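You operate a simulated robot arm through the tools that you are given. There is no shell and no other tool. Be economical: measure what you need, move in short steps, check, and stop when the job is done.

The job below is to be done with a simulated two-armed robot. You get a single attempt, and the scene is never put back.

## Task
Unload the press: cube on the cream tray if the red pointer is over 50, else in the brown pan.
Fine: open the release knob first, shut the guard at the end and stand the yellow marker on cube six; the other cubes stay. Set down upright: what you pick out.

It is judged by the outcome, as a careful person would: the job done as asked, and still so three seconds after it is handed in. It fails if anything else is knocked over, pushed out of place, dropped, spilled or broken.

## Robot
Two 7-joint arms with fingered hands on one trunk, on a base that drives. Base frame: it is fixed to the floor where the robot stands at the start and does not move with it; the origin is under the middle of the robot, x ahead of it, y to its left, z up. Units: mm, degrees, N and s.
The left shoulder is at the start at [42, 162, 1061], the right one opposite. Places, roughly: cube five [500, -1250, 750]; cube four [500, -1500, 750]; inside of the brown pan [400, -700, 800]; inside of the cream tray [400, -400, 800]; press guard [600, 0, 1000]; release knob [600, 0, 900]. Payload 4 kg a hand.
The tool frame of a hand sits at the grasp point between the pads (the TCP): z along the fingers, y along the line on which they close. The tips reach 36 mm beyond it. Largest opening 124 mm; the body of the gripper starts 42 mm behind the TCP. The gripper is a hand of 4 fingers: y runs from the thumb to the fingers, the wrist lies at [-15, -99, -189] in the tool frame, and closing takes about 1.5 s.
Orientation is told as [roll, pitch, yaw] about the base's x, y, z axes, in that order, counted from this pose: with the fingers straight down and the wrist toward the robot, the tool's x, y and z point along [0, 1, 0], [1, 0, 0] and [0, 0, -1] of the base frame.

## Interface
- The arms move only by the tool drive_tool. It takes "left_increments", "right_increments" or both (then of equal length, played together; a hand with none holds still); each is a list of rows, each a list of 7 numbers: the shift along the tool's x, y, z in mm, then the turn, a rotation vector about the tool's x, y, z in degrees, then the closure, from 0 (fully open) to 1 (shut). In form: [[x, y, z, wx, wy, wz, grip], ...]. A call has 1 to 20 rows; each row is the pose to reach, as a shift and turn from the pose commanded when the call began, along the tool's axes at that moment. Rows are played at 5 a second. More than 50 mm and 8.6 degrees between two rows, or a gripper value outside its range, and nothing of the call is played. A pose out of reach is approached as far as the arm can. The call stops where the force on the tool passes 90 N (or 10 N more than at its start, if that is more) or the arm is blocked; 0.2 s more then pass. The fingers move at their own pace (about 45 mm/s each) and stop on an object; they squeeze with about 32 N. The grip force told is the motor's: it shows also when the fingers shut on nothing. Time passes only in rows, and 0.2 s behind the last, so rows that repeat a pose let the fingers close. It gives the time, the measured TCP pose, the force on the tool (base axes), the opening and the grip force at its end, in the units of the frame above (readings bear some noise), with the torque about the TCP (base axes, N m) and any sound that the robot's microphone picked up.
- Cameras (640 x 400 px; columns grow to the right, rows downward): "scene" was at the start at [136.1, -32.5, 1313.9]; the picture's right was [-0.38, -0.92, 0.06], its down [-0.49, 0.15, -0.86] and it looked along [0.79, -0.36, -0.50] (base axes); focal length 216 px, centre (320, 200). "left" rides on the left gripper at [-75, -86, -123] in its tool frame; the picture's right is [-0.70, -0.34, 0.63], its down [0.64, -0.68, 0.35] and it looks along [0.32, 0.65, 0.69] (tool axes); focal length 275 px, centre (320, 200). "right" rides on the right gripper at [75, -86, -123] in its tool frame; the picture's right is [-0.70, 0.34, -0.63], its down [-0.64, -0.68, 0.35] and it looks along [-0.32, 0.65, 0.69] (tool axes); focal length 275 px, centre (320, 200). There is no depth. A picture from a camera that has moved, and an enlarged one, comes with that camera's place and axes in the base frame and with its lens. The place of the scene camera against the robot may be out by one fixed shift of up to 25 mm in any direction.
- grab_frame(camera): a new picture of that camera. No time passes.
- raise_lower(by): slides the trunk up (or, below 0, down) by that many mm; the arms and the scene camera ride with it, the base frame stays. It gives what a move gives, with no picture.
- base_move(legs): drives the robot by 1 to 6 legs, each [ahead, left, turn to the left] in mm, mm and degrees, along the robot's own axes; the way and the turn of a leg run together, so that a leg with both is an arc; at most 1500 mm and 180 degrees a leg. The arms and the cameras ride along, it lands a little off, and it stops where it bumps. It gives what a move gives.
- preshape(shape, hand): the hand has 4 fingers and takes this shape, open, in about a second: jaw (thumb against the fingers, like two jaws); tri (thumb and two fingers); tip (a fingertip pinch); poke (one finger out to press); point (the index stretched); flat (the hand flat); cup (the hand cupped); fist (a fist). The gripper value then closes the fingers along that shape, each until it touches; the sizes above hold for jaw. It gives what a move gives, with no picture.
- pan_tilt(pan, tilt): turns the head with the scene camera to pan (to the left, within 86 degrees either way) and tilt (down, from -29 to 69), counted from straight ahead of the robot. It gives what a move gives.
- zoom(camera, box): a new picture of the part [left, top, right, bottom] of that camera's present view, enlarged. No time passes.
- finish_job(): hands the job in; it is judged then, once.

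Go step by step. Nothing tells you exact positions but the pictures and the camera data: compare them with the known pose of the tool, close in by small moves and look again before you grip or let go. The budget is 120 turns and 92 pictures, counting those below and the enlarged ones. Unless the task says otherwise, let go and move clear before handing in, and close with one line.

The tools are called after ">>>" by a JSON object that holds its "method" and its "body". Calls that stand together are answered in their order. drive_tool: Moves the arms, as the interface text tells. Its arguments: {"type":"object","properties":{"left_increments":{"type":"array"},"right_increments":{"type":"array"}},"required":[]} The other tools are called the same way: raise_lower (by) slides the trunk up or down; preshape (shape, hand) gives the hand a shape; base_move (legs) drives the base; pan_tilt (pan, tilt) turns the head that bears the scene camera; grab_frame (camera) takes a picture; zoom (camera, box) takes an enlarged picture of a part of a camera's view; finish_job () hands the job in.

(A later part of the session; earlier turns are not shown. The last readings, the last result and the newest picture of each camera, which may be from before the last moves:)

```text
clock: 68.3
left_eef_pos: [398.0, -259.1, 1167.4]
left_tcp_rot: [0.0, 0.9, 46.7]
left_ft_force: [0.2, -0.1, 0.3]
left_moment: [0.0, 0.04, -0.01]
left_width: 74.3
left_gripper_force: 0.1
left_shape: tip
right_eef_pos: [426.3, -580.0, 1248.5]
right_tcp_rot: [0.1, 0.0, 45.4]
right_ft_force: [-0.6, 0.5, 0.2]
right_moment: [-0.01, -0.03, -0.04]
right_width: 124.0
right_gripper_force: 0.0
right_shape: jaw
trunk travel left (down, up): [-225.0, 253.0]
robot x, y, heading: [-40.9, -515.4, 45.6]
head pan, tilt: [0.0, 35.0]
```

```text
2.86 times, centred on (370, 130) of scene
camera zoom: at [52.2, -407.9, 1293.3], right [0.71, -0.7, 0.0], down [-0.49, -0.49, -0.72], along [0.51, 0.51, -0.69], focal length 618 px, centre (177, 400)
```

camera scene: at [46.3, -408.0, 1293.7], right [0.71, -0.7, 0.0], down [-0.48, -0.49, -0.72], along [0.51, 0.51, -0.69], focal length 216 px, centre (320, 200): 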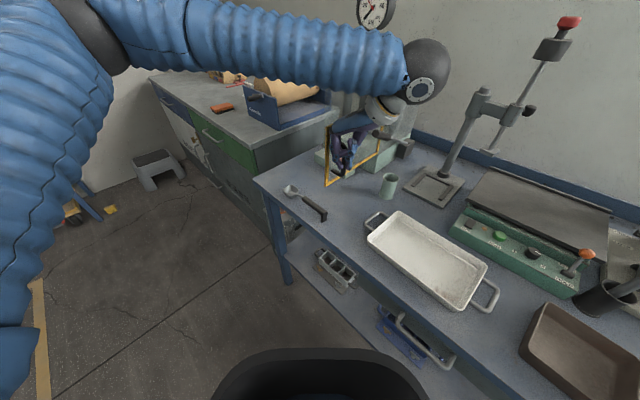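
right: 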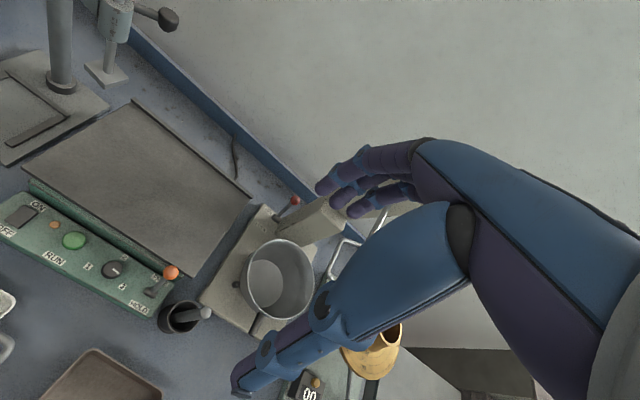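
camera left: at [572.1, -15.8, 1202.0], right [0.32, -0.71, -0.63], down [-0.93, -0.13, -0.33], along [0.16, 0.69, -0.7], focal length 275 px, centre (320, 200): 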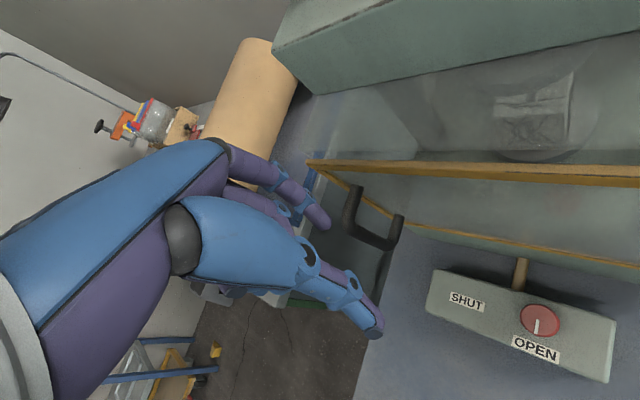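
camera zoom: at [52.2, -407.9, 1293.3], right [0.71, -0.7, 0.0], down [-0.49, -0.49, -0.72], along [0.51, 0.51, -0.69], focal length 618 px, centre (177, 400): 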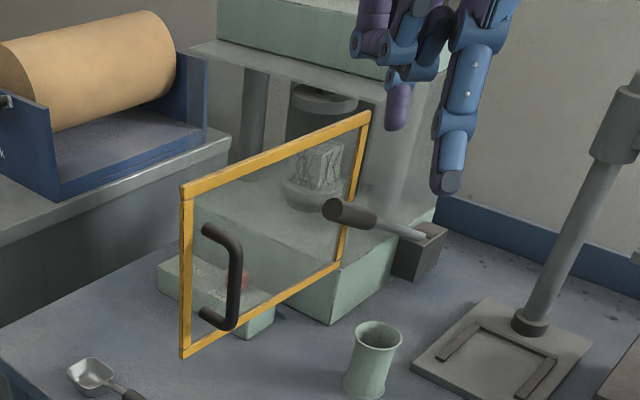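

The guard stands open at about 90° and the cracked cube sits inside on the pedestal with only about 40 mm headroom, so I'll reach in from the front with the fingers nearly horizontal. I drive back in front of the press.

>>> {"method": "base_move", "body": {"legs": [[0, 0, -45.5], [-50, 0, 0], [0, 370, 0]]}}

>>> {"method": "pan_tilt", "body": {"pan": 5, "tilt": 25}}

>>> {"method": "grab_frame", "body": {"camera": "scene"}}

```text
clock: 73.3
left_eef_pos: [403.9, -281.0, 1167.9]
left_tcp_rot: [-0.1, 0.8, 0.4]
left_ft_force: [0.4, 0.2, 0.2]
left_moment: [0.01, 0.0, -0.01]
left_width: 74.5
left_gripper_force: 0.1
left_shape: tip
right_eef_pos: [189.9, -522.1, 1248.0]
right_tcp_rot: [0.0, 0.0, -1.2]
right_ft_force: [-0.1, 0.1, 0.0]
right_moment: [-0.03, -0.01, -0.02]
right_width: 123.9
right_gripper_force: 0.0
right_shape: jaw
trunk travel left (down, up): [-225.0, 253.0]
robot x, y, heading: [-86.6, -139.2, -1.1]
head pan, tilt: [0.0, 35.0]
```

```text
clock: 74.0
left_eef_pos: [403.5, -281.7, 1167.2]
left_tcp_rot: [0.0, 0.9, 0.4]
left_ft_force: [0.0, -0.5, -0.1]
left_moment: [-0.04, -0.02, -0.01]
left_width: 74.4
left_gripper_force: 0.1
left_shape: tip
right_eef_pos: [188.8, -524.5, 1247.4]
right_tcp_rot: [0.0, 0.0, -1.1]
right_ft_force: [-0.3, 0.2, 0.1]
right_moment: [0.01, 0.03, 0.01]
right_width: 123.9
right_gripper_force: 0.1
right_shape: jaw
trunk travel left (down, up): [-225.0, 253.0]
robot x, y, heading: [-84.7, -141.1, -0.9]
head pan, tilt: [5.0, 25.0]
```

```text
30 pictures are left
camera scene: at [57.2, -130.9, 1308.4], right [0.07, -1.0, -0.01], down [-0.56, -0.03, -0.83], along [0.83, 0.06, -0.56], focal length 216 px, centre (320, 200)
```

scene: 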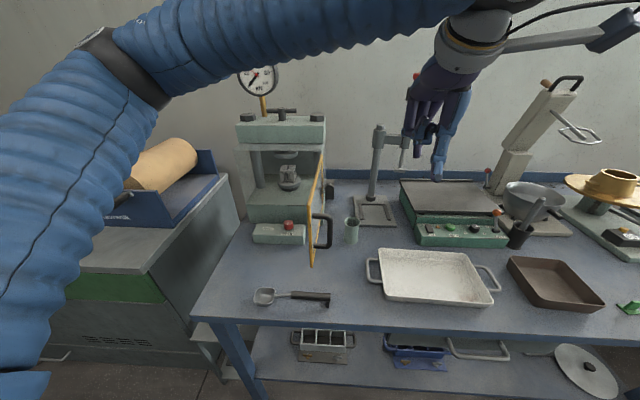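

The chamber is accessible. I zoom into it to locate the cube.

>>> {"method": "zoom", "body": {"camera": "scene", "box": [235, 130, 345, 215]}}

```text
4.71 times, centred on (290, 172) of scene
camera zoom: at [57.2, -130.9, 1308.4], right [0.07, -1.0, -0.01], down [-0.56, -0.03, -0.83], along [0.83, 0.06, -0.56], focal length 1019 px, centre (461, 329)
```

zoom: 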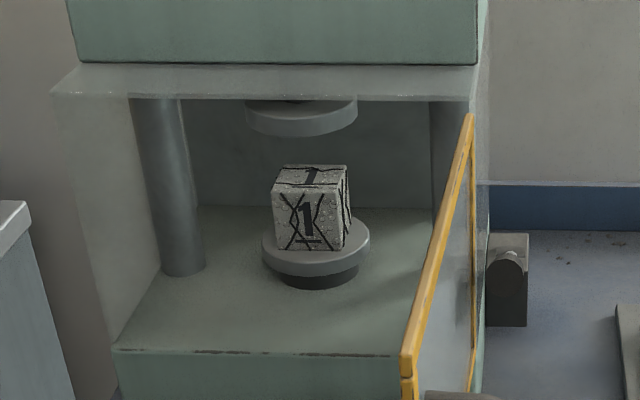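

The released ram has lowered; cube "1" now sits near [766, 22, 935] with more headroom. I move the left hand in front of the press and turn it so the fingers point forward, 30° below horizontal, closing sideways.

>>> {"method": "drive_tool", "body": {"left_increments": [[40, 0, 0, 0, 0, 0, 0], [80, 0, 0, 0, 0, 0, 0], [120, 0, 0, 0, 0, 0, 0], [160, 0, 0, -3.3, -3.3, -5.8, 0], [200, 0, 0, -6.7, -6.7, -11.6, 0], [240, 5, 5, -10, -10, -17.4, 0], [280, 10, 10, -13.3, -13.3, -23.1, 0], [300, 15, 15, -16.7, -16.7, -28.9, 0], [310, 20, 20, -20, -20, -34.7, 0], [321, 30, 25, -23.4, -23.4, -40.5, 0], [321, 40, 30, -26.7, -26.7, -46.3, 0], [321, 50, 35, -30, -30, -52.1, 0], [321, 60, 40, -33.4, -33.4, -57.9, 0], [321, 70, 50, -36.7, -36.7, -63.6, 0], [321, 80, 60, -40, -40, -69.4, 0], [321, 90, 70, -43.4, -43.4, -75.2, 0], [321, 97, 77, -46.7, -46.7, -81, 0]]}}

>>> {"method": "grab_frame", "body": {"camera": "scene"}}

```text
clock: 77.6
left_eef_pos: [571.1, 131.7, 1120.5]
left_tcp_rot: [-58.2, -0.2, 87.7]
left_ft_force: [0.9, -0.1, -0.6]
left_moment: [0.0, 0.01, -0.02]
left_width: 123.8
left_gripper_force: 0.1
left_shape: tip
left hand out of reach, approached as far as the arm can: row 11, 15, 16, 17
right_eef_pos: [189.9, -521.9, 1247.6]
right_tcp_rot: [0.0, 0.0, -1.0]
right_ft_force: [-0.3, 0.4, 0.2]
right_moment: [-0.04, 0.03, 0.01]
right_width: 123.7
right_gripper_force: 0.0
right_shape: jaw
trunk travel left (down, up): [-225.0, 253.0]
robot x, y, heading: [-83.3, -141.3, -1.2]
head pan, tilt: [5.0, 25.0]
```

```text
28 pictures are left
camera scene: at [57.7, -129.3, 1308.2], right [0.07, -1.0, -0.01], down [-0.56, -0.03, -0.83], along [0.83, 0.06, -0.56], focal length 216 px, centre (320, 200)
```

scene: 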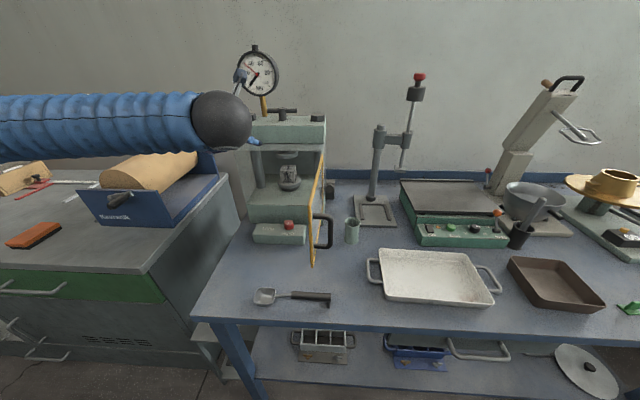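

The orientation was reached, with the elbow to the left; the position should come into reach further out. I command a pose closer in front of the opening.

>>> {"method": "drive_tool", "body": {"left_increments": [[12, -3, 30, 0, 0, 0, 0], [24, -5, 60, 0, 0, 0, 0], [36, -8, 90, 0, 0, 0, 0], [46.6, -10, 119, 0, 0, 0, 0], [46.6, -10, 119, 0, 0, 0, 0]]}}

>>> {"method": "grab_frame", "body": {"camera": "scene"}}

```text
clock: 78.8
left_eef_pos: [646.5, 116.9, 1018.0]
left_tcp_rot: [-58.3, -0.1, 87.6]
left_ft_force: [-17.7, 0.5, -2.9]
left_moment: [-0.12, 0.08, 0.66]
left_width: 123.8
left_gripper_force: 0.1
left_shape: tip
right_eef_pos: [188.4, -523.3, 1247.8]
right_tcp_rot: [0.0, -0.1, -1.0]
right_ft_force: [-0.1, -0.7, 0.8]
right_moment: [0.03, -0.01, -0.05]
right_width: 124.0
right_gripper_force: 0.1
right_shape: jaw
trunk travel left (down, up): [-225.0, 253.0]
robot x, y, heading: [-82.6, -136.1, -0.8]
head pan, tilt: [5.0, 25.0]
```

```text
27 pictures are left
camera scene: at [55.7, -130.4, 1308.6], right [0.07, -1.0, -0.01], down [-0.55, -0.03, -0.83], along [0.83, 0.06, -0.56], focal length 216 px, centre (320, 200)
```

scene: 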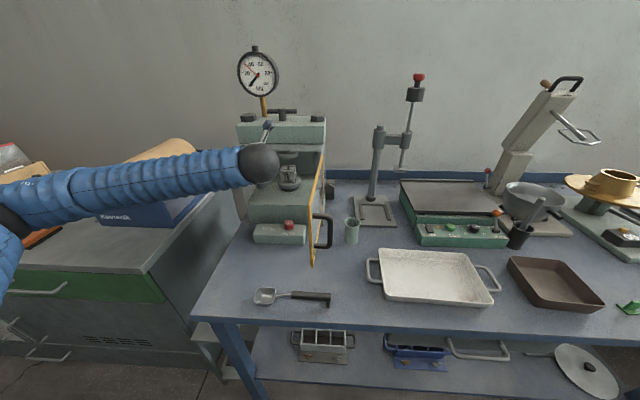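

The hand is in front of the opening but too far left. I back out a bit, shift right, tilt to about 20° below horizontal and yaw 15° right so the wrist clears the open guard.

>>> {"method": "drive_tool", "body": {"left_increments": [[10, -10, -20, 0, 0, 0, 0.35], [20, -35, -29, 2.7, -3, 1.7, 0.35], [30, -60, -29, 5.4, -6, 3.3, 0.35], [41, -82, -29, 8, -9, 5, 0.35], [41, -82, -29, 10.7, -11.7, 6.6, 0.35], [41, -82, -29, 10.7, -11.7, 6.6, 0.35]]}}

>>> {"method": "zoom", "body": {"camera": "scene", "box": [200, 90, 360, 250]}}

>>> {"method": "grab_frame", "body": {"camera": "left"}}

```text
clock: 80.2
left_eef_pos: [596.0, 33.8, 999.2]
left_tcp_rot: [-70.0, -1.5, 74.9]
left_ft_force: [-0.1, -0.8, 0.2]
left_moment: [0.01, -0.02, 0.03]
left_width: 80.7
left_gripper_force: 0.0
left_shape: tip
right_eef_pos: [189.5, -524.9, 1247.3]
right_tcp_rot: [0.1, 0.0, -1.1]
right_ft_force: [-0.1, 0.5, 1.1]
right_moment: [0.0, 0.0, 0.01]
right_width: 123.8
right_gripper_force: 0.2
right_shape: jaw
trunk travel left (down, up): [-225.0, 253.0]
robot x, y, heading: [-84.0, -139.7, -1.1]
head pan, tilt: [5.0, 25.0]
```

```text
2.50 times, centred on (280, 170) of scene
camera zoom: at [56.8, -132.0, 1308.5], right [0.07, -1.0, -0.01], down [-0.56, -0.03, -0.83], along [0.83, 0.06, -0.56], focal length 541 px, centre (420, 275)
```

zoom: 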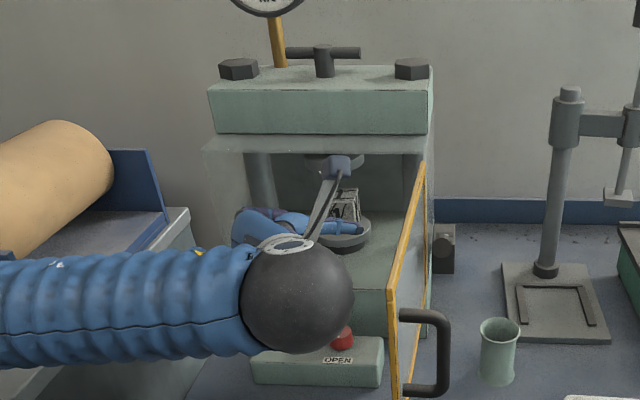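

```text
25 pictures are left
camera left: at [487.5, -28.3, 1108.3], right [0.72, -0.55, 0.43], down [-0.07, -0.67, -0.74], along [0.69, 0.5, -0.52], focal length 275 px, centre (320, 200)
```

left: 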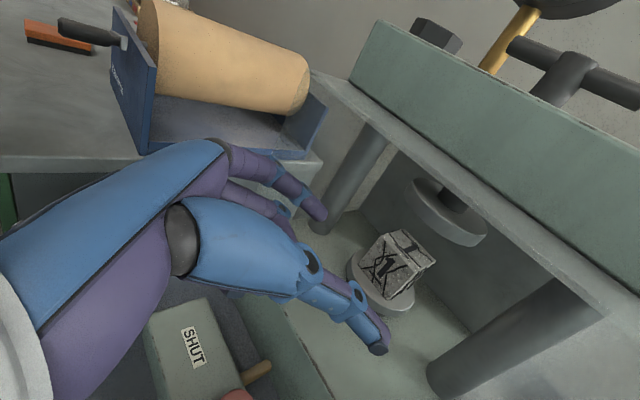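

A clear view: the cube is near [758, 25, 932], between the fingers' line. I advance most of the way and check.

>>> {"method": "drive_tool", "body": {"left_increments": [[2, 7, 27, 0, 0, 0, 0.33], [4, 13, 53, 0, 0, 0, 0.33], [6, 20, 80, 0, 0, 0, 0.33], [8, 26, 105, 0, 0, 0, 0.33]]}}

>>> {"method": "grab_frame", "body": {"camera": "left"}}

```text
clock: 81.2
left_eef_pos: [699.4, 39.1, 954.4]
left_tcp_rot: [-69.8, -1.5, 75.1]
left_ft_force: [0.1, -0.6, 0.5]
left_moment: [-0.01, -0.04, -0.01]
left_width: 82.9
left_gripper_force: 0.0
left_shape: tip
right_eef_pos: [190.8, -523.7, 1247.8]
right_tcp_rot: [0.0, 0.0, -0.9]
right_ft_force: [-0.2, 0.9, 0.5]
right_moment: [0.0, 0.03, -0.01]
right_width: 124.0
right_gripper_force: 0.1
right_shape: jaw
trunk travel left (down, up): [-225.0, 253.0]
robot x, y, heading: [-85.4, -138.8, -0.8]
head pan, tilt: [5.0, 25.0]
```

```text
24 pictures are left
camera left: at [590.2, -24.0, 1064.4], right [0.72, -0.55, 0.43], down [-0.07, -0.67, -0.74], along [0.69, 0.5, -0.52], focal length 275 px, centre (320, 200)
```

left: 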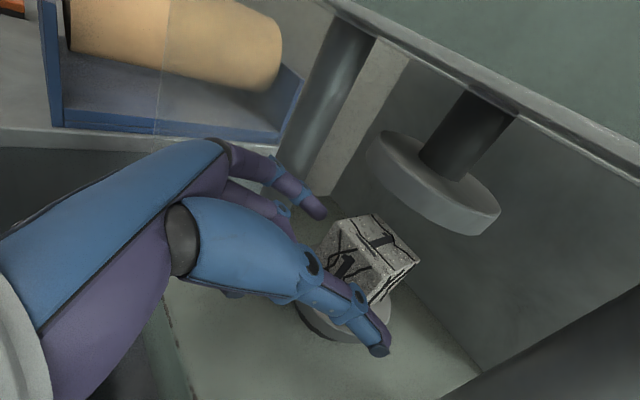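

Aligned. I go the last 27 mm and close on the cube.

>>> {"method": "drive_tool", "body": {"left_increments": [[1, 2, 14, 0, 0, 0, 0.33], [2, 3.5, 27, 0, 0, 0, 0.33], [2, 3.5, 27, 0, 0, 0, 0.6], [2, 3.5, 27, 0, 0, 0, 1], [2, 3.5, 27, 0, 0, 0, 1], [2, 3.5, 27, 0, 0, 0, 1], [2, 3.5, 27, 0, 0, 0, 1]]}}

>>> {"method": "zoom", "body": {"camera": "left", "box": [230, 120, 480, 370]}}

```text
clock: 83.0
left_eef_pos: [721.5, 81.7, 980.4]
left_tcp_rot: [-72.5, -2.5, 78.2]
left_ft_force: [0.9, 0.0, -0.4]
left_moment: [0.0, -0.05, -0.02]
left_width: 7.2
left_gripper_force: 32.2
left_shape: tip
right_eef_pos: [193.8, -515.2, 1245.5]
right_tcp_rot: [0.1, -0.2, 0.0]
right_ft_force: [0.4, -0.8, 0.3]
right_moment: [0.06, -0.01, 0.02]
right_width: 123.8
right_gripper_force: 0.1
right_shape: jaw
trunk travel left (down, up): [-225.0, 253.0]
robot x, y, heading: [-83.9, -133.9, -0.2]
head pan, tilt: [5.0, 25.0]
stopped in row 7 (left hand): the arm was blocked; the commanded pose is now the measured one
```

```text
1.60 times, centred on (355, 245) of left
camera zoom: at [610.8, 12.1, 1083.7], right [0.72, -0.52, 0.46], down [0.0, -0.66, -0.75], along [0.69, 0.54, -0.48], focal length 440 px, centre (264, 128)
```

zoom: 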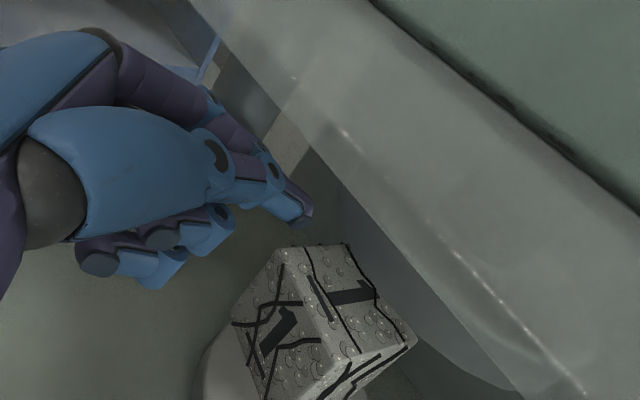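

The pinch slid off upward-left — likely the tips were low, at the pedestal disc's rim; the cube still stands but shifted slightly. I withdraw straight back and look again.

>>> {"method": "drive_tool", "body": {"left_increments": [[10, -6, -30, 0, 0, 0, 1], [20, -12, -60, 0, 0, 0, 1], [25, -18, -80, 0, 0, 0, 0.5], [25, -18, -80, 0, 0, 0, 0.3], [25, -18, -80, 0, 0, 0, 0.25]]}}

>>> {"method": "zoom", "body": {"camera": "left", "box": [230, 130, 500, 400]}}

>>> {"method": "zoom", "body": {"camera": "scene", "box": [235, 130, 345, 215]}}

```text
clock: 83.4
left_eef_pos: [715.4, 97.6, 1000.7]
left_tcp_rot: [-73.7, -3.6, 78.3]
left_ft_force: [-9.5, -74.7, -1.3]
left_moment: [0.68, -0.22, 3.99]
left_width: 1.3
left_gripper_force: 31.8
left_shape: tip
right_eef_pos: [198.9, -511.8, 1244.8]
right_tcp_rot: [0.1, 0.1, -0.2]
right_ft_force: [0.7, -1.2, -1.4]
right_moment: [0.12, 0.03, 0.02]
right_width: 123.9
right_gripper_force: 0.1
right_shape: jaw
trunk travel left (down, up): [-225.0, 253.0]
robot x, y, heading: [-79.1, -130.0, 0.1]
head pan, tilt: [5.0, 25.0]
stopped in row 1 (left hand): the force on the tool passed its limit at 269 N (the readings are from after the stop); the commanded pose is now the measured one
```

```text
1.48 times, centred on (365, 265) of left
camera zoom: at [602.6, 26.3, 1099.3], right [0.71, -0.52, 0.47], down [0.02, -0.65, -0.76], along [0.7, 0.55, -0.45], focal length 408 px, centre (253, 104)
```

zoom: 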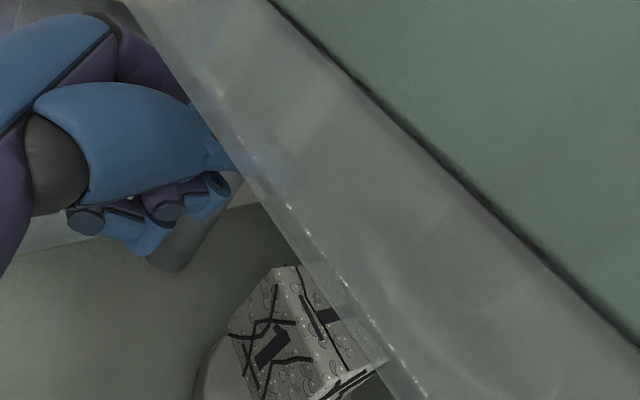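

```text
4.71 times, centred on (290, 172) of scene
camera zoom: at [60.6, -120.6, 1305.7], right [0.08, -1.0, -0.02], down [-0.56, -0.03, -0.83], along [0.83, 0.08, -0.56], focal length 1019 px, centre (461, 329)
```

zoom: 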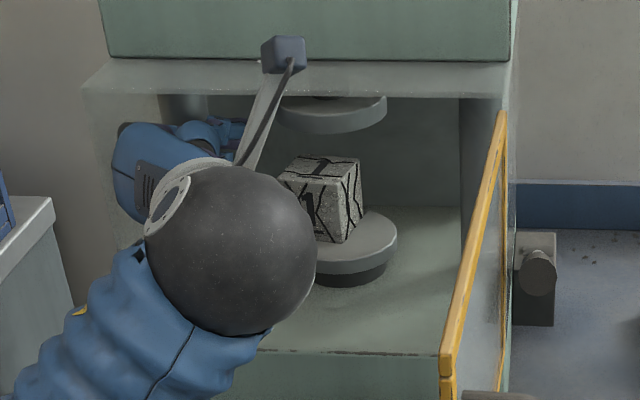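

The arm is jammed somewhere with high force; I look at the elbow before moving anything.

>>> {"method": "pan_tilt", "body": {"pan": 35, "tilt": 35}}

>>> {"method": "grab_frame", "body": {"camera": "scene"}}

```text
clock: 84.3
left_eef_pos: [716.0, 97.5, 998.8]
left_tcp_rot: [-73.7, -3.3, 78.1]
left_ft_force: [29.6, -94.9, 9.7]
left_moment: [1.62, 0.9, 3.62]
left_width: 1.9
left_gripper_force: 32.6
left_shape: tip
right_eef_pos: [197.6, -508.6, 1249.6]
right_tcp_rot: [-0.1, -0.2, -0.3]
right_ft_force: [-0.4, 0.1, -0.8]
right_moment: [-0.02, 0.04, -0.01]
right_width: 123.5
right_gripper_force: 0.1
right_shape: jaw
trunk travel left (down, up): [-225.0, 253.0]
robot x, y, heading: [-81.7, -130.9, 0.0]
head pan, tilt: [35.0, 35.0]
```

```text
20 pictures are left
camera scene: at [38.1, -74.0, 1296.0], right [0.56, -0.82, -0.09], down [-0.59, -0.33, -0.74], along [0.58, 0.47, -0.67], focal length 216 px, centre (320, 200)
```

scene: 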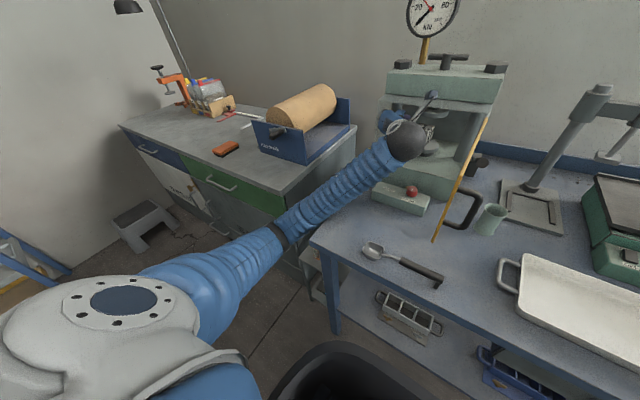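

The arm itself looks free; the hand presses against the press's left side. I ease it to the right in small steps.

>>> {"method": "drive_tool", "body": {"left_increments": [[0, -8, 0, 0, 0, 0, 1], [0, -16, 0, 0, 0, 0, 1], [0, -24, 0, 0, 0, 0, 1], [0, -30, 0, 0, 0, 0, 1]]}}

```text
clock: 84.6
left_eef_pos: [717.3, 96.2, 1000.1]
left_tcp_rot: [-73.7, -3.6, 78.2]
left_ft_force: [-0.2, -25.3, -4.4]
left_moment: [0.12, -0.15, 1.11]
left_width: 1.7
left_gripper_force: 32.5
left_shape: tip
right_eef_pos: [199.1, -510.2, 1245.4]
right_tcp_rot: [0.0, 0.1, -0.2]
right_ft_force: [-0.1, -0.3, -0.7]
right_moment: [0.07, 0.02, 0.01]
right_width: 123.6
right_gripper_force: 0.2
right_shape: jaw
trunk travel left (down, up): [-225.0, 253.0]
robot x, y, heading: [-81.6, -131.1, -0.1]
head pan, tilt: [35.0, 35.0]
stopped in row 1 (left hand): the force on the tool passed its limit at 168 N (the readings are from after the stop); the commanded pose is now the measured one
```

Force dropped to 25 N after that small step. I repeat.

>>> {"method": "drive_tool", "body": {"left_increments": [[0, -3, 0, 0, 0, 0, 1], [0, -6, 0, 0, 0, 0, 1], [0, -9, 0, 0, 0, 0, 1], [0, -12, 0, 0, 0, 0, 1], [0, -16, 0, 0, 0, 0, 1], [0, -20, 0, 0, 0, 0, 1]]}}

```text
clock: 84.9
left_eef_pos: [716.3, 95.8, 1000.9]
left_tcp_rot: [-73.7, -4.0, 77.7]
left_ft_force: [-7.1, -23.1, -2.3]
left_moment: [0.16, -0.09, 1.43]
left_width: 1.4
left_gripper_force: 32.2
left_shape: tip
right_eef_pos: [199.3, -509.5, 1247.0]
right_tcp_rot: [0.1, 0.0, -0.2]
right_ft_force: [-0.7, -0.1, -1.0]
right_moment: [0.04, 0.01, -0.01]
right_width: 123.7
right_gripper_force: 0.0
right_shape: jaw
trunk travel left (down, up): [-225.0, 253.0]
robot x, y, heading: [-78.5, -129.2, -0.1]
head pan, tilt: [35.0, 35.0]
stopped in row 1 (left hand): the force on the tool passed its limit at 157 N (the readings are from after the stop); the commanded pose is now the measured one
```

Arm steps keep spiking, so I use the base instead, pulling the hand straight back out of the chamber.

>>> {"method": "base_move", "body": {"legs": [[-60, 0, 0]]}}

```text
clock: 85.9
left_eef_pos: [655.9, 95.0, 1001.5]
left_tcp_rot: [-73.5, -3.8, 77.7]
left_ft_force: [-0.8, 1.4, 0.3]
left_moment: [-0.01, 0.04, -0.05]
left_width: 2.0
left_gripper_force: 32.2
left_shape: tip
right_eef_pos: [136.8, -509.2, 1247.9]
right_tcp_rot: [0.0, -0.1, -0.2]
right_ft_force: [0.1, 0.7, 0.5]
right_moment: [0.03, -0.04, -0.02]
right_width: 124.0
right_gripper_force: 0.1
right_shape: jaw
trunk travel left (down, up): [-225.0, 253.0]
robot x, y, heading: [-142.6, -128.2, -0.1]
head pan, tilt: [35.0, 35.0]
```

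Free again. I back off another 90 mm, then restore the hand's pose and look.

>>> {"method": "base_move", "body": {"legs": [[-90, 0, 0]]}}

>>> {"method": "drive_tool", "body": {"left_increments": [[0, -20, 0, 1, 1, 1, 0.6], [0, -40, 0, 2, 3, 2, 0.4], [0, -50, 0, 2, 3, 2, 0.25], [0, -50, 0, 2, 3, 2, 0.25]]}}

>>> {"method": "grab_frame", "body": {"camera": "left"}}

```text
clock: 87.0
left_eef_pos: [563.3, 98.0, 1002.6]
left_tcp_rot: [-73.7, -3.7, 77.9]
left_ft_force: [-0.8, 0.0, 0.4]
left_moment: [-0.01, 0.01, 0.01]
left_width: 1.9
left_gripper_force: 31.3
left_shape: tip
right_eef_pos: [48.4, -509.1, 1247.7]
right_tcp_rot: [-0.1, -0.3, -0.2]
right_ft_force: [-1.1, -0.4, -0.5]
right_moment: [0.0, -0.04, -0.01]
right_width: 124.1
right_gripper_force: 0.1
right_shape: jaw
trunk travel left (down, up): [-225.0, 253.0]
robot x, y, heading: [-230.8, -128.6, -0.4]
head pan, tilt: [35.0, 35.0]
```

```text
clock: 88.0
left_eef_pos: [554.7, 48.4, 998.1]
left_tcp_rot: [-70.5, -5.1, 75.4]
left_ft_force: [0.4, -0.4, 0.7]
left_moment: [0.0, -0.02, 0.01]
left_width: 52.9
left_gripper_force: 0.0
left_shape: tip
right_eef_pos: [48.0, -508.3, 1248.3]
right_tcp_rot: [0.0, 0.1, -0.1]
right_ft_force: [-0.1, 0.5, -0.2]
right_moment: [0.0, 0.04, -0.02]
right_width: 123.9
right_gripper_force: 0.1
right_shape: jaw
trunk travel left (down, up): [-225.0, 253.0]
robot x, y, heading: [-229.6, -127.5, 0.1]
head pan, tilt: [35.0, 35.0]
```

```text
19 pictures are left
camera left: at [444.0, -20.4, 1101.1], right [0.71, -0.57, 0.41], down [-0.05, -0.62, -0.78], along [0.7, 0.53, -0.47], focal length 275 px, centre (320, 200)
```

left: 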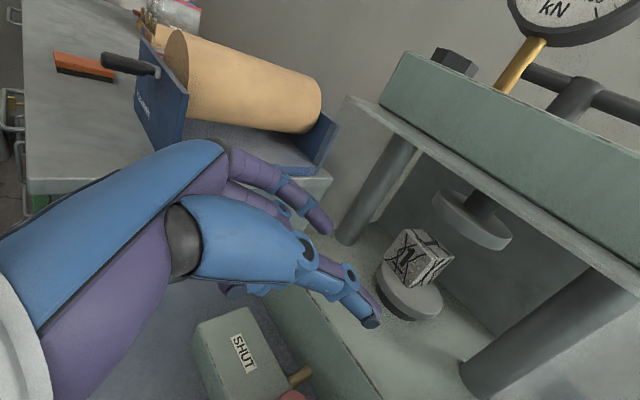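

The cube still stands on its disc, shifted to about [755, 48] and turned clockwise. I set the hand at the right height and lateral position outside, opened to ~100 mm, and will insert by driving the base so the arm's shape stays fixed.

>>> {"method": "drive_tool", "body": {"left_increments": [[16, 2, 7, -2.2, 0, -0.8, 0.2], [32, 4, 14, -4.4, 0, -1.6, 0.2], [48, 6, 21, -6.6, 0, -2.4, 0.2], [48, 6, 21, -6.6, 0, -2.4, 0.2]]}}

>>> {"method": "base_move", "body": {"legs": [[105, 0, 0]]}}

>>> {"method": "grab_frame", "body": {"camera": "left"}}

```text
clock: 89.0
left_eef_pos: [561.4, 56.9, 946.6]
left_tcp_rot: [-71.0, -4.9, 82.4]
left_ft_force: [-1.3, 0.1, -1.0]
left_moment: [-0.04, 0.01, -0.01]
left_width: 99.2
left_gripper_force: 0.0
left_shape: tip
right_eef_pos: [49.4, -508.7, 1247.5]
right_tcp_rot: [0.0, -0.1, 0.0]
right_ft_force: [0.0, -0.5, -0.2]
right_moment: [0.01, 0.02, 0.01]
right_width: 123.8
right_gripper_force: 0.1
right_shape: jaw
trunk travel left (down, up): [-225.0, 253.0]
robot x, y, heading: [-230.9, -128.0, 0.3]
head pan, tilt: [35.0, 35.0]
```

```text
clock: 89.8
left_eef_pos: [573.5, 56.6, 955.9]
left_tcp_rot: [-72.1, -4.8, 82.2]
left_ft_force: [0.3, -0.3, 0.5]
left_moment: [0.02, 0.0, 0.01]
left_width: 99.1
left_gripper_force: 0.0
left_shape: tip
right_eef_pos: [70.9, -508.5, 1249.7]
right_tcp_rot: [0.0, -0.2, 0.3]
right_ft_force: [-0.4, 0.4, 0.4]
right_moment: [0.02, -0.01, -0.01]
right_width: 124.0
right_gripper_force: 0.1
right_shape: jaw
trunk travel left (down, up): [-225.0, 253.0]
robot x, y, heading: [-206.4, -133.4, 0.4]
head pan, tilt: [35.0, 35.0]
stopped in leg 1: the robot was blocked; the commanded pose is now the measured one
```

```text
18 pictures are left
camera left: at [466.7, -24.6, 1055.2], right [0.76, -0.48, 0.44], down [0.04, -0.63, -0.77], along [0.65, 0.61, -0.46], focal length 275 px, centre (320, 200)
```

left: 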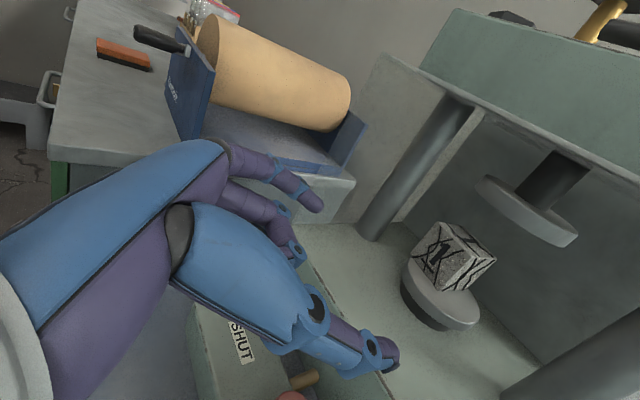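

The drive stopped early — something on the arm is touching. I look with the head camera.

>>> {"method": "grab_frame", "body": {"camera": "scene"}}

```text
17 pictures are left
camera scene: at [-93.9, -75.5, 1296.9], right [0.57, -0.82, -0.09], down [-0.58, -0.33, -0.74], along [0.58, 0.47, -0.67], focal length 216 px, centre (320, 200)
```

scene: 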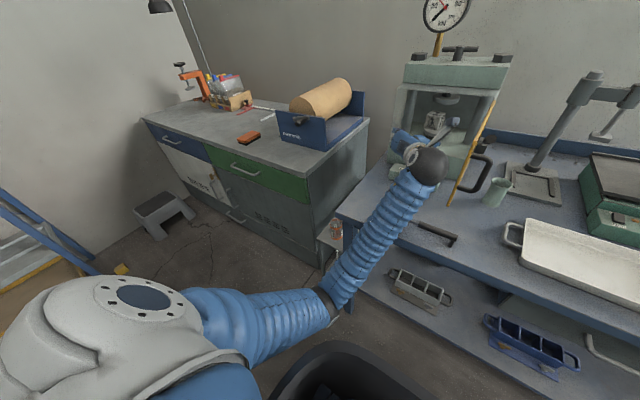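

The elbow hangs low and the forearm meets the bench's front edge. I back up, raise the trunk so the elbow comes up, and bring the hand down again.

>>> {"method": "base_move", "body": {"legs": [[-70, 0, -0.4]]}}

>>> {"method": "raise_lower", "body": {"by": 230}}

>>> {"method": "drive_tool", "body": {"left_increments": [[38, 0, 12, 0, 0, 0, 0.2], [76, 0, 24, 0, 0, 0, 0.2], [114, 0, 36, 0, 0, 0, 0.2], [152, 0, 48, 0, 0, 0, 0.2], [190, 0, 60, 0, 0, 0, 0.2], [228, 0, 72, 0, 0, 0, 0.2], [228, 0, 72, 0, 0, 0, 0.2]]}}

```text
clock: 90.8
left_eef_pos: [507.6, 49.2, 949.7]
left_tcp_rot: [-71.5, -4.8, 81.6]
left_ft_force: [0.6, 0.4, -0.3]
left_moment: [0.04, 0.0, -0.03]
left_width: 99.2
left_gripper_force: 0.0
left_shape: tip
right_eef_pos: [0.6, -510.0, 1248.5]
right_tcp_rot: [-0.1, 0.1, -0.3]
right_ft_force: [-1.1, -0.2, 0.6]
right_moment: [-0.03, -0.06, 0.02]
right_width: 123.9
right_gripper_force: 0.1
right_shape: jaw
trunk travel left (down, up): [-225.0, 253.0]
robot x, y, heading: [-275.0, -132.2, -0.1]
head pan, tilt: [35.0, 35.0]
```

```text
clock: 92.7
left_eef_pos: [513.6, 122.6, 1166.2]
left_tcp_rot: [-72.3, -13.2, 85.9]
left_ft_force: [-0.3, 0.8, -0.5]
left_moment: [-0.01, -0.01, -0.01]
left_width: 98.9
left_gripper_force: 0.0
left_shape: tip
right_eef_pos: [0.5, -509.7, 1447.6]
right_tcp_rot: [-0.1, -0.1, -0.5]
right_ft_force: [0.1, -0.1, -0.2]
right_moment: [-0.03, 0.02, 0.02]
right_width: 124.0
right_gripper_force: 0.0
right_shape: jaw
trunk travel left (down, up): [-423.0, 54.0]
robot x, y, heading: [-277.2, -130.7, -0.3]
head pan, tilt: [35.0, 35.0]
stopped: the arm was blocked; the commanded pose is now the measured one
```

```text
clock: 93.4
left_eef_pos: [518.5, 229.0, 1124.9]
left_tcp_rot: [-74.6, -22.8, 91.0]
left_ft_force: [-0.5, 0.6, 0.3]
left_moment: [0.0, 0.01, 0.04]
left_width: 99.2
left_gripper_force: 0.0
left_shape: tip
right_eef_pos: [2.5, -510.5, 1446.5]
right_tcp_rot: [-0.1, -0.1, -0.4]
right_ft_force: [0.4, 0.0, -0.8]
right_moment: [0.0, -0.01, -0.01]
right_width: 123.8
right_gripper_force: 0.1
right_shape: jaw
trunk travel left (down, up): [-423.0, 54.0]
robot x, y, heading: [-277.4, -129.5, -0.4]
head pan, tilt: [35.0, 35.0]
stopped in row 3 (left hand): the arm was blocked; the commanded pose is now the measured one
```

The arm is caught on something again; I need to see the elbow now.

>>> {"method": "pan_tilt", "body": {"pan": 30, "tilt": 50}}

>>> {"method": "grab_frame", "body": {"camera": "scene"}}

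```text
clock: 94.2
left_eef_pos: [518.1, 230.9, 1125.2]
left_tcp_rot: [-74.6, -22.7, 91.1]
left_ft_force: [-0.9, -0.4, 0.2]
left_moment: [0.02, 0.05, 0.0]
left_width: 99.1
left_gripper_force: 0.0
left_shape: tip
right_eef_pos: [1.7, -509.1, 1446.7]
right_tcp_rot: [-0.1, -0.1, -0.3]
right_ft_force: [0.5, -0.7, -0.1]
right_moment: [0.01, 0.0, -0.04]
right_width: 124.0
right_gripper_force: 0.0
right_shape: jaw
trunk travel left (down, up): [-423.0, 54.0]
robot x, y, heading: [-277.5, -128.6, -0.1]
head pan, tilt: [30.0, 50.0]
```

```text
16 pictures are left
camera scene: at [-224.8, -87.4, 1491.1], right [0.5, -0.87, 0.0], down [-0.67, -0.38, -0.64], along [0.55, 0.32, -0.77], focal length 216 px, centre (320, 200)
```

scene: 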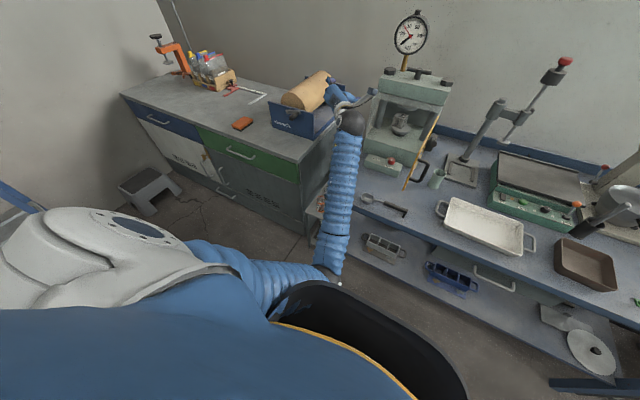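

The elbow has folded inward against my own base. I unwind the hand back to the plain palm-down pose, up and forward, to reset the elbow.

>>> {"method": "drive_tool", "body": {"left_increments": [[-20, 0, 0, 3.3, 3.3, 5.8, 0.2], [-40, 0, 0, 6.7, 6.7, 11.6, 0.2], [-60, 0, 0, 10, 10, 17.4, 0.2], [-70, 0, 0, 13.3, 13.3, 23.1, 0.2], [-80, 0, 0, 16.7, 16.7, 28.9, 0.2], [-90, 0, 0, 20, 20, 34.7, 0.2], [-100, 0, 0, 23.4, 23.4, 40.5, 0.2], [-100, 0, 0, 26.7, 26.7, 46.3, 0.2], [-100, 0, 0, 30, 30, 52.1, 0.2], [-100, 0, 0, 33.4, 33.4, 57.9, 0.2], [-100, 0, 0, 36.7, 36.7, 63.6, 0.2], [-100, 0, 0, 40, 40, 69.4, 0.2], [-100, 0, 0, 43.4, 43.4, 75.2, 0.2], [-100, 0, 0, 46.7, 46.7, 81, 0.2]]}}

>>> {"method": "grab_frame", "body": {"camera": "scene"}}

```text
clock: 97.2
left_eef_pos: [544.2, 191.5, 1213.0]
left_tcp_rot: [23.4, -13.3, -4.9]
left_ft_force: [-0.2, 1.0, -1.0]
left_moment: [-0.04, 0.02, -0.01]
left_width: 99.2
left_gripper_force: 0.1
left_shape: tip
right_eef_pos: [0.7, -509.9, 1446.8]
right_tcp_rot: [-0.1, -0.1, -0.4]
right_ft_force: [0.2, 0.0, 0.1]
right_moment: [0.02, -0.06, 0.02]
right_width: 123.8
right_gripper_force: 0.1
right_shape: jaw
trunk travel left (down, up): [-423.0, 54.0]
robot x, y, heading: [-275.6, -129.8, -0.1]
head pan, tilt: [30.0, 50.0]
```

```text
15 pictures are left
camera scene: at [-224.7, -87.3, 1491.0], right [0.5, -0.87, 0.0], down [-0.67, -0.38, -0.64], along [0.55, 0.32, -0.77], focal length 216 px, centre (320, 200)
```

scene: 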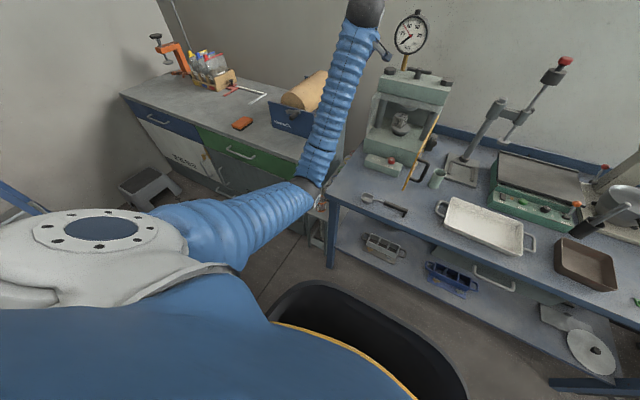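

The elbow is reset outward and nothing was disturbed. With the trunk raised and the robot further back, I turn the hand again to the forward-pointing pose in front of the press.

>>> {"method": "drive_tool", "body": {"left_increments": [[-12, -1, 5, -1.8, -4.62, -6.26, 0.2], [-25, -2, 10, -3.6, -9.24, -12.53, 0.2], [-37, -3, 15, -5.4, -13.86, -18.79, 0.2], [-49, -4, 20, -7.2, -18.49, -25.06, 0.2], [-61, -5, 25, -9, -23.1, -31.3, 0.2], [-74, -6, 30, -10.8, -27.7, -37.6, 0.2], [-86, -7, 35, -12.6, -32.35, -43.85, 0.2], [-98, -8, 40, -14.4, -36.97, -50.1, 0.2], [-111, -9, 46, -16.2, -41.6, -56.4, 0.2], [-123, -10, 51, -18, -46.2, -62.6, 0.2], [-135, -11, 56, -19.8, -50.8, -68.9, 0.2], [-147, -12, 61, -21.6, -55.5, -75.2, 0.2], [-160, -13, 66, -23.4, -60.1, -81.4, 0.2], [-172, -14, 71, -25.2, -64.7, -87.7, 0.2]]}}

>>> {"method": "grab_frame", "body": {"camera": "scene"}}

```text
clock: 99.5
left_eef_pos: [554.2, 179.3, 1148.2]
left_tcp_rot: [-51.1, -23.0, 68.8]
left_ft_force: [0.2, 0.0, -0.1]
left_moment: [0.01, -0.01, 0.01]
left_width: 99.0
left_gripper_force: 0.0
left_shape: tip
right_eef_pos: [2.3, -509.8, 1445.9]
right_tcp_rot: [0.1, 0.0, -0.3]
right_ft_force: [-0.3, 0.4, 0.1]
right_moment: [0.01, -0.04, -0.01]
right_width: 123.6
right_gripper_force: 0.0
right_shape: jaw
trunk travel left (down, up): [-423.0, 54.0]
robot x, y, heading: [-278.4, -130.4, -0.3]
head pan, tilt: [30.0, 50.0]
stopped in row 11 (left hand): the arm was blocked; the commanded pose is now the measured one
```

```text
14 pictures are left
camera scene: at [-224.9, -87.8, 1491.0], right [0.5, -0.87, 0.0], down [-0.67, -0.38, -0.64], along [0.55, 0.32, -0.77], focal length 216 px, centre (320, 200)
```

scene: 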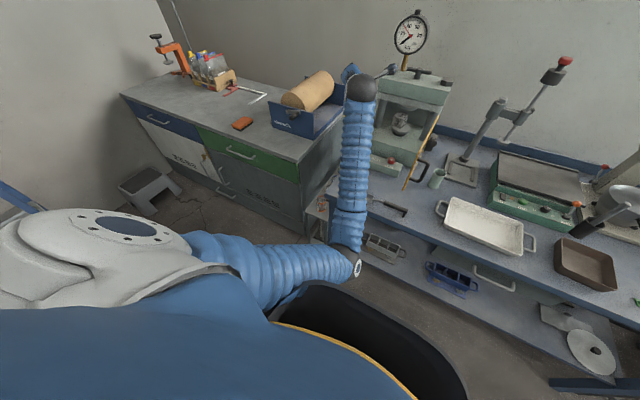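

The elbow folds inward on this path; the first time it went outward because the hand started from the right. I unwind the hand again, then swing it to the right side before turning it.

>>> {"method": "drive_tool", "body": {"left_increments": [[-10, 0, -15, 1.8, 4.62, 6.26, 0.2], [-20, 0, -30, 3.6, 9.24, 12.53, 0.2], [-30, 0, -45, 5.4, 13.86, 18.79, 0.2], [-40, 0, -60, 7.2, 18.49, 25.06, 0.2], [-50, 0, -75, 9, 23.1, 31.3, 0.2], [-60, 0, -90, 10.8, 27.7, 37.6, 0.2], [-60, 0, -105, 12.6, 32.35, 43.85, 0.2], [-60, 0, -120, 14.4, 36.97, 50.1, 0.2], [-60, 0, -135, 16.2, 41.6, 56.4, 0.2], [-60, 0, -150, 18, 46.2, 62.6, 0.2], [-60, 0, -150, 19.8, 50.8, 68.9, 0.2]]}}

```text
clock: 101.9
left_eef_pos: [459.3, 155.2, 1278.6]
left_tcp_rot: [32.7, -13.2, -3.8]
left_ft_force: [-0.8, 0.0, -0.7]
left_moment: [0.0, -0.02, -0.02]
left_width: 99.2
left_gripper_force: 0.0
left_shape: tip
right_eef_pos: [1.0, -509.2, 1446.3]
right_tcp_rot: [0.0, -0.2, -0.3]
right_ft_force: [0.2, 0.4, -0.3]
right_moment: [0.0, 0.0, 0.01]
right_width: 124.1
right_gripper_force: 0.1
right_shape: jaw
trunk travel left (down, up): [-423.0, 54.0]
robot x, y, heading: [-276.5, -130.8, -0.4]
head pan, tilt: [30.0, 50.0]
```

>>> {"method": "drive_tool", "body": {"left_increments": [[-28.7, -18.7, -26, 2.8, -6.4, 0, 0.2], [-57.4, -37.4, -52, 5.6, -12.8, 0, 0.2], [-86, -56, -78, 8.3, -19.2, 0, 0.2], [-115, -75, -104, 11.1, -25.6, 0, 0.2], [-143.6, -93.6, -130, 13.9, -32, 0, 0.2], [-172, -112, -156, 13.9, -32, 0, 0.2], [-201, -131, -182, 13.9, -32, 0, 0.2], [-230, -150, -208, 13.9, -32, 0, 0.2], [-258, -168, -234, 13.9, -32, 0, 0.2], [-287, -187, -260, 13.9, -32, 0, 0.2], [-316, -206, -286, 13.9, -32, 0, 0.2]]}}

>>> {"method": "base_move", "body": {"legs": [[175, 0, 0]]}}

```text
clock: 104.4
left_eef_pos: [376.8, -175.8, 1119.3]
left_tcp_rot: [5.1, -6.7, 3.9]
left_ft_force: [0.1, -0.1, 0.2]
left_moment: [0.03, -0.01, 0.02]
left_width: 99.1
left_gripper_force: 0.2
left_shape: tip
left hand out of reach, approached as far as the arm can: row 3, 4, 5, 6, 7, 8, 9, 10, 11
right_eef_pos: [2.8, -508.7, 1446.8]
right_tcp_rot: [0.0, -0.1, -0.4]
right_ft_force: [1.0, 0.2, -0.8]
right_moment: [0.0, 0.02, 0.01]
right_width: 123.9
right_gripper_force: 0.0
right_shape: jaw
trunk travel left (down, up): [-423.0, 54.0]
robot x, y, heading: [-277.0, -133.1, -0.0]
head pan, tilt: [30.0, 50.0]
stopped in row 11 (left hand): the arm was blocked; the commanded pose is now the measured one
```

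```text
clock: 105.9
left_eef_pos: [549.3, -178.9, 1117.2]
left_tcp_rot: [5.1, -6.5, 3.8]
left_ft_force: [0.8, 0.7, -0.2]
left_moment: [-0.02, 0.05, -0.03]
left_width: 99.2
left_gripper_force: 0.0
left_shape: tip
right_eef_pos: [174.8, -510.8, 1446.0]
right_tcp_rot: [0.0, 0.0, -0.4]
right_ft_force: [0.0, 0.7, -0.4]
right_moment: [0.01, 0.07, 0.0]
right_width: 123.8
right_gripper_force: 0.0
right_shape: jaw
trunk travel left (down, up): [-423.0, 54.0]
robot x, y, heading: [-103.8, -127.2, -0.3]
head pan, tilt: [30.0, 50.0]
```

>>> {"method": "drive_tool", "body": {"left_increments": [[-15, -25, -30, 2, -2, 1, 0.2], [-35, -50, -55, 4, -3, 2, 0.2], [-60, -85, -80, 6.5, -5, 3.8, 0.2], [-85, -115, -95, 6.5, -5, 3.8, 0.2], [-100, -140, -100, 6.5, -5, 3.8, 0.2]]}}

>>> {"method": "grab_frame", "body": {"camera": "scene"}}

```text
clock: 106.4
left_eef_pos: [555.1, -137.4, 1108.0]
left_tcp_rot: [9.0, -5.8, 6.8]
left_ft_force: [0.6, -0.2, 0.3]
left_moment: [-0.01, -0.01, -0.03]
left_width: 99.1
left_gripper_force: 0.1
left_shape: tip
left hand out of reach, approached as far as the arm can: row 1, 2
right_eef_pos: [173.3, -511.8, 1447.2]
right_tcp_rot: [0.0, -0.1, -0.4]
right_ft_force: [0.2, -0.6, -0.8]
right_moment: [0.0, -0.01, 0.0]
right_width: 123.9
right_gripper_force: 0.1
right_shape: jaw
trunk travel left (down, up): [-423.0, 54.0]
robot x, y, heading: [-102.4, -128.7, -0.2]
head pan, tilt: [30.0, 50.0]
stopped in row 2 (left hand): the arm was blocked; the commanded pose is now the measured one
```

```text
13 pictures are left
camera scene: at [-53.9, -88.2, 1491.1], right [0.5, -0.87, 0.0], down [-0.67, -0.38, -0.64], along [0.55, 0.32, -0.77], focal length 216 px, centre (320, 200)
```

scene: 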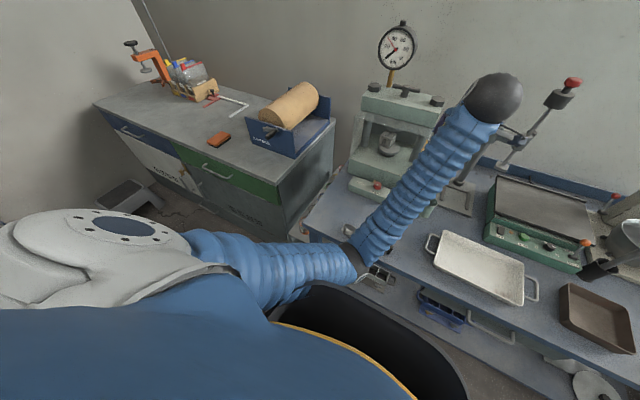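

The elbow is now down in front of me, which is workable if I stand to the right and face slightly left. I raise the trunk the last 50 mm for clearance over the guard and reposition: back, right, turn 15° left.

>>> {"method": "raise_lower", "body": {"by": 50}}

>>> {"method": "base_move", "body": {"legs": [[-120, 0, 0], [0, -176, 0], [0, 0, 15]]}}

```text
clock: 107.5
left_eef_pos: [578.6, -68.4, 1149.6]
left_tcp_rot: [15.2, -8.2, 10.4]
left_ft_force: [-0.8, 0.4, 0.0]
left_moment: [0.01, -0.01, 0.02]
left_width: 99.2
left_gripper_force: 0.0
left_shape: tip
right_eef_pos: [172.7, -509.8, 1498.1]
right_tcp_rot: [0.0, -0.1, -0.5]
right_ft_force: [-0.2, -0.1, -0.2]
right_moment: [-0.02, -0.02, -0.02]
right_width: 124.0
right_gripper_force: 0.0
right_shape: jaw
trunk travel left (down, up): [-474.0, 4.0]
robot x, y, heading: [-105.5, -128.9, -0.4]
head pan, tilt: [30.0, 50.0]
stopped: the arm was blocked; the commanded pose is now the measured one
```

```text
clock: 110.7
left_eef_pos: [417.2, -64.7, 1149.6]
left_tcp_rot: [15.2, -8.0, 25.6]
left_ft_force: [-0.7, -0.3, 0.0]
left_moment: [-0.01, 0.03, 0.05]
left_width: 99.0
left_gripper_force: 0.0
left_shape: tip
right_eef_pos: [144.8, -596.5, 1496.0]
right_tcp_rot: [-0.1, 0.0, 15.0]
right_ft_force: [0.2, 0.8, 0.4]
right_moment: [0.03, 0.01, 0.06]
right_width: 123.9
right_gripper_force: 0.1
right_shape: jaw
trunk travel left (down, up): [-474.0, 4.0]
robot x, y, heading: [-225.4, -305.6, 15.2]
head pan, tilt: [30.0, 50.0]
```

I now turn the hand to the forward-pointing pose again while extending the arm along my own heading.

>>> {"method": "drive_tool", "body": {"left_increments": [[2.6, 13.7, 7, -1.3, -6.4, -4, 0.2], [5.2, 27.3, 14, -2.65, -12.8, -8.1, 0.2], [7.9, 41, 21, -4, -19.2, -12.1, 0.2], [10.5, 54.7, 28, -5.3, -25.6, -16.1, 0.2], [13.1, 68.3, 35, -6.6, -32, -20.2, 0.2], [15.7, 82, 42, -7.95, -38.4, -24.2, 0.2], [18.3, 95.7, 49.5, -9.3, -44.8, -28.2, 0.2], [20.9, 109.3, 56.5, -10.6, -51.2, -32.3, 0.2], [23.6, 123, 63.6, -11.9, -57.6, -36.3, 0.2], [26.2, 136.7, 70.7, -13.25, -64, -40.3, 0.2], [28.8, 150.3, 77.7, -14.6, -70.4, -44.4, 0.2], [31.4, 164, 84.8, -15.9, -76.8, -48.4, 0.2]]}}

>>> {"method": "grab_frame", "body": {"camera": "scene"}}

```text
clock: 111.8
left_eef_pos: [450.2, 60.1, 1119.6]
left_tcp_rot: [-6.5, -17.4, 44.5]
left_ft_force: [-0.7, -0.9, 0.7]
left_moment: [-0.04, 0.03, 0.0]
left_width: 99.3
left_gripper_force: 0.0
left_shape: tip
right_eef_pos: [144.5, -597.5, 1497.9]
right_tcp_rot: [-0.1, -0.1, 14.8]
right_ft_force: [0.0, -0.4, 0.7]
right_moment: [0.01, -0.01, 0.0]
right_width: 123.8
right_gripper_force: 0.0
right_shape: jaw
trunk travel left (down, up): [-474.0, 4.0]
robot x, y, heading: [-224.1, -303.0, 15.1]
head pan, tilt: [30.0, 50.0]
stopped in row 5 (left hand): the arm was blocked; the commanded pose is now the measured one
```

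```text
12 pictures are left
camera scene: at [-187.7, -247.7, 1541.7], right [0.71, -0.71, 0.0], down [-0.54, -0.54, -0.64], along [0.45, 0.45, -0.77], focal length 216 px, centre (320, 200)
```

scene: 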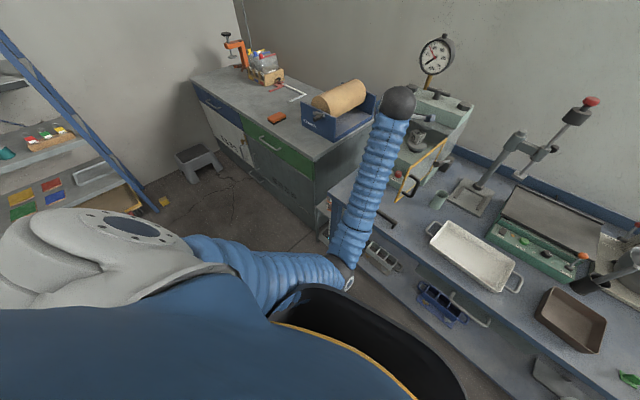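

The elbow keeps catching on my own housing. I extend the left arm up and forward so the elbow straightens and comes free.

>>> {"method": "drive_tool", "body": {"left_increments": [[-16, 23, -29, 3.1, 0.3, 4.7, 0.2], [-33, 47, -59, 6.2, 0.6, 9.4, 0.2], [-49, 70, -88, 9.3, 0.9, 14.1, 0.2], [-65, 94, -118, 12.4, 1.2, 18.9, 0.2], [-81, 117, -147, 15.5, 1.5, 23.6, 0.2], [-98, 141, -177, 18.6, 1.8, 28.3, 0.2]]}}

>>> {"method": "grab_frame", "body": {"camera": "scene"}}

```text
clock: 113.2
left_eef_pos: [561.6, 58.5, 1338.9]
left_tcp_rot: [-0.2, 0.2, 14.7]
left_ft_force: [-0.2, -0.1, 0.2]
left_moment: [-0.01, -0.04, -0.03]
left_width: 99.5
left_gripper_force: 0.1
left_shape: tip
right_eef_pos: [144.9, -597.8, 1497.0]
right_tcp_rot: [-0.1, -0.2, 14.8]
right_ft_force: [0.1, 0.1, 0.3]
right_moment: [0.0, -0.02, -0.02]
right_width: 123.8
right_gripper_force: 0.1
right_shape: jaw
trunk travel left (down, up): [-474.0, 4.0]
robot x, y, heading: [-222.6, -303.3, 15.0]
head pan, tilt: [30.0, 50.0]
```

```text
11 pictures are left
camera scene: at [-187.5, -248.7, 1541.8], right [0.71, -0.71, 0.0], down [-0.54, -0.54, -0.64], along [0.45, 0.45, -0.77], focal length 216 px, centre (320, 200)
```

scene: 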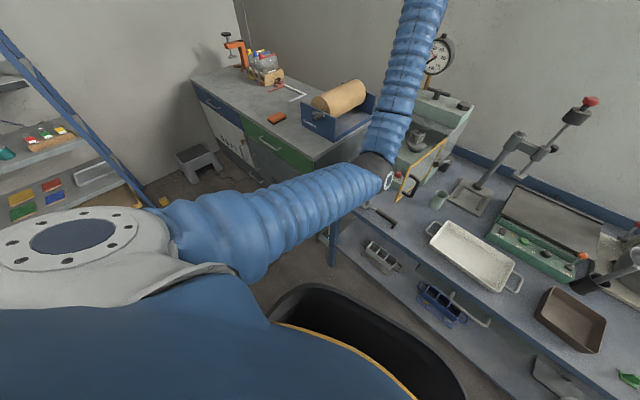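

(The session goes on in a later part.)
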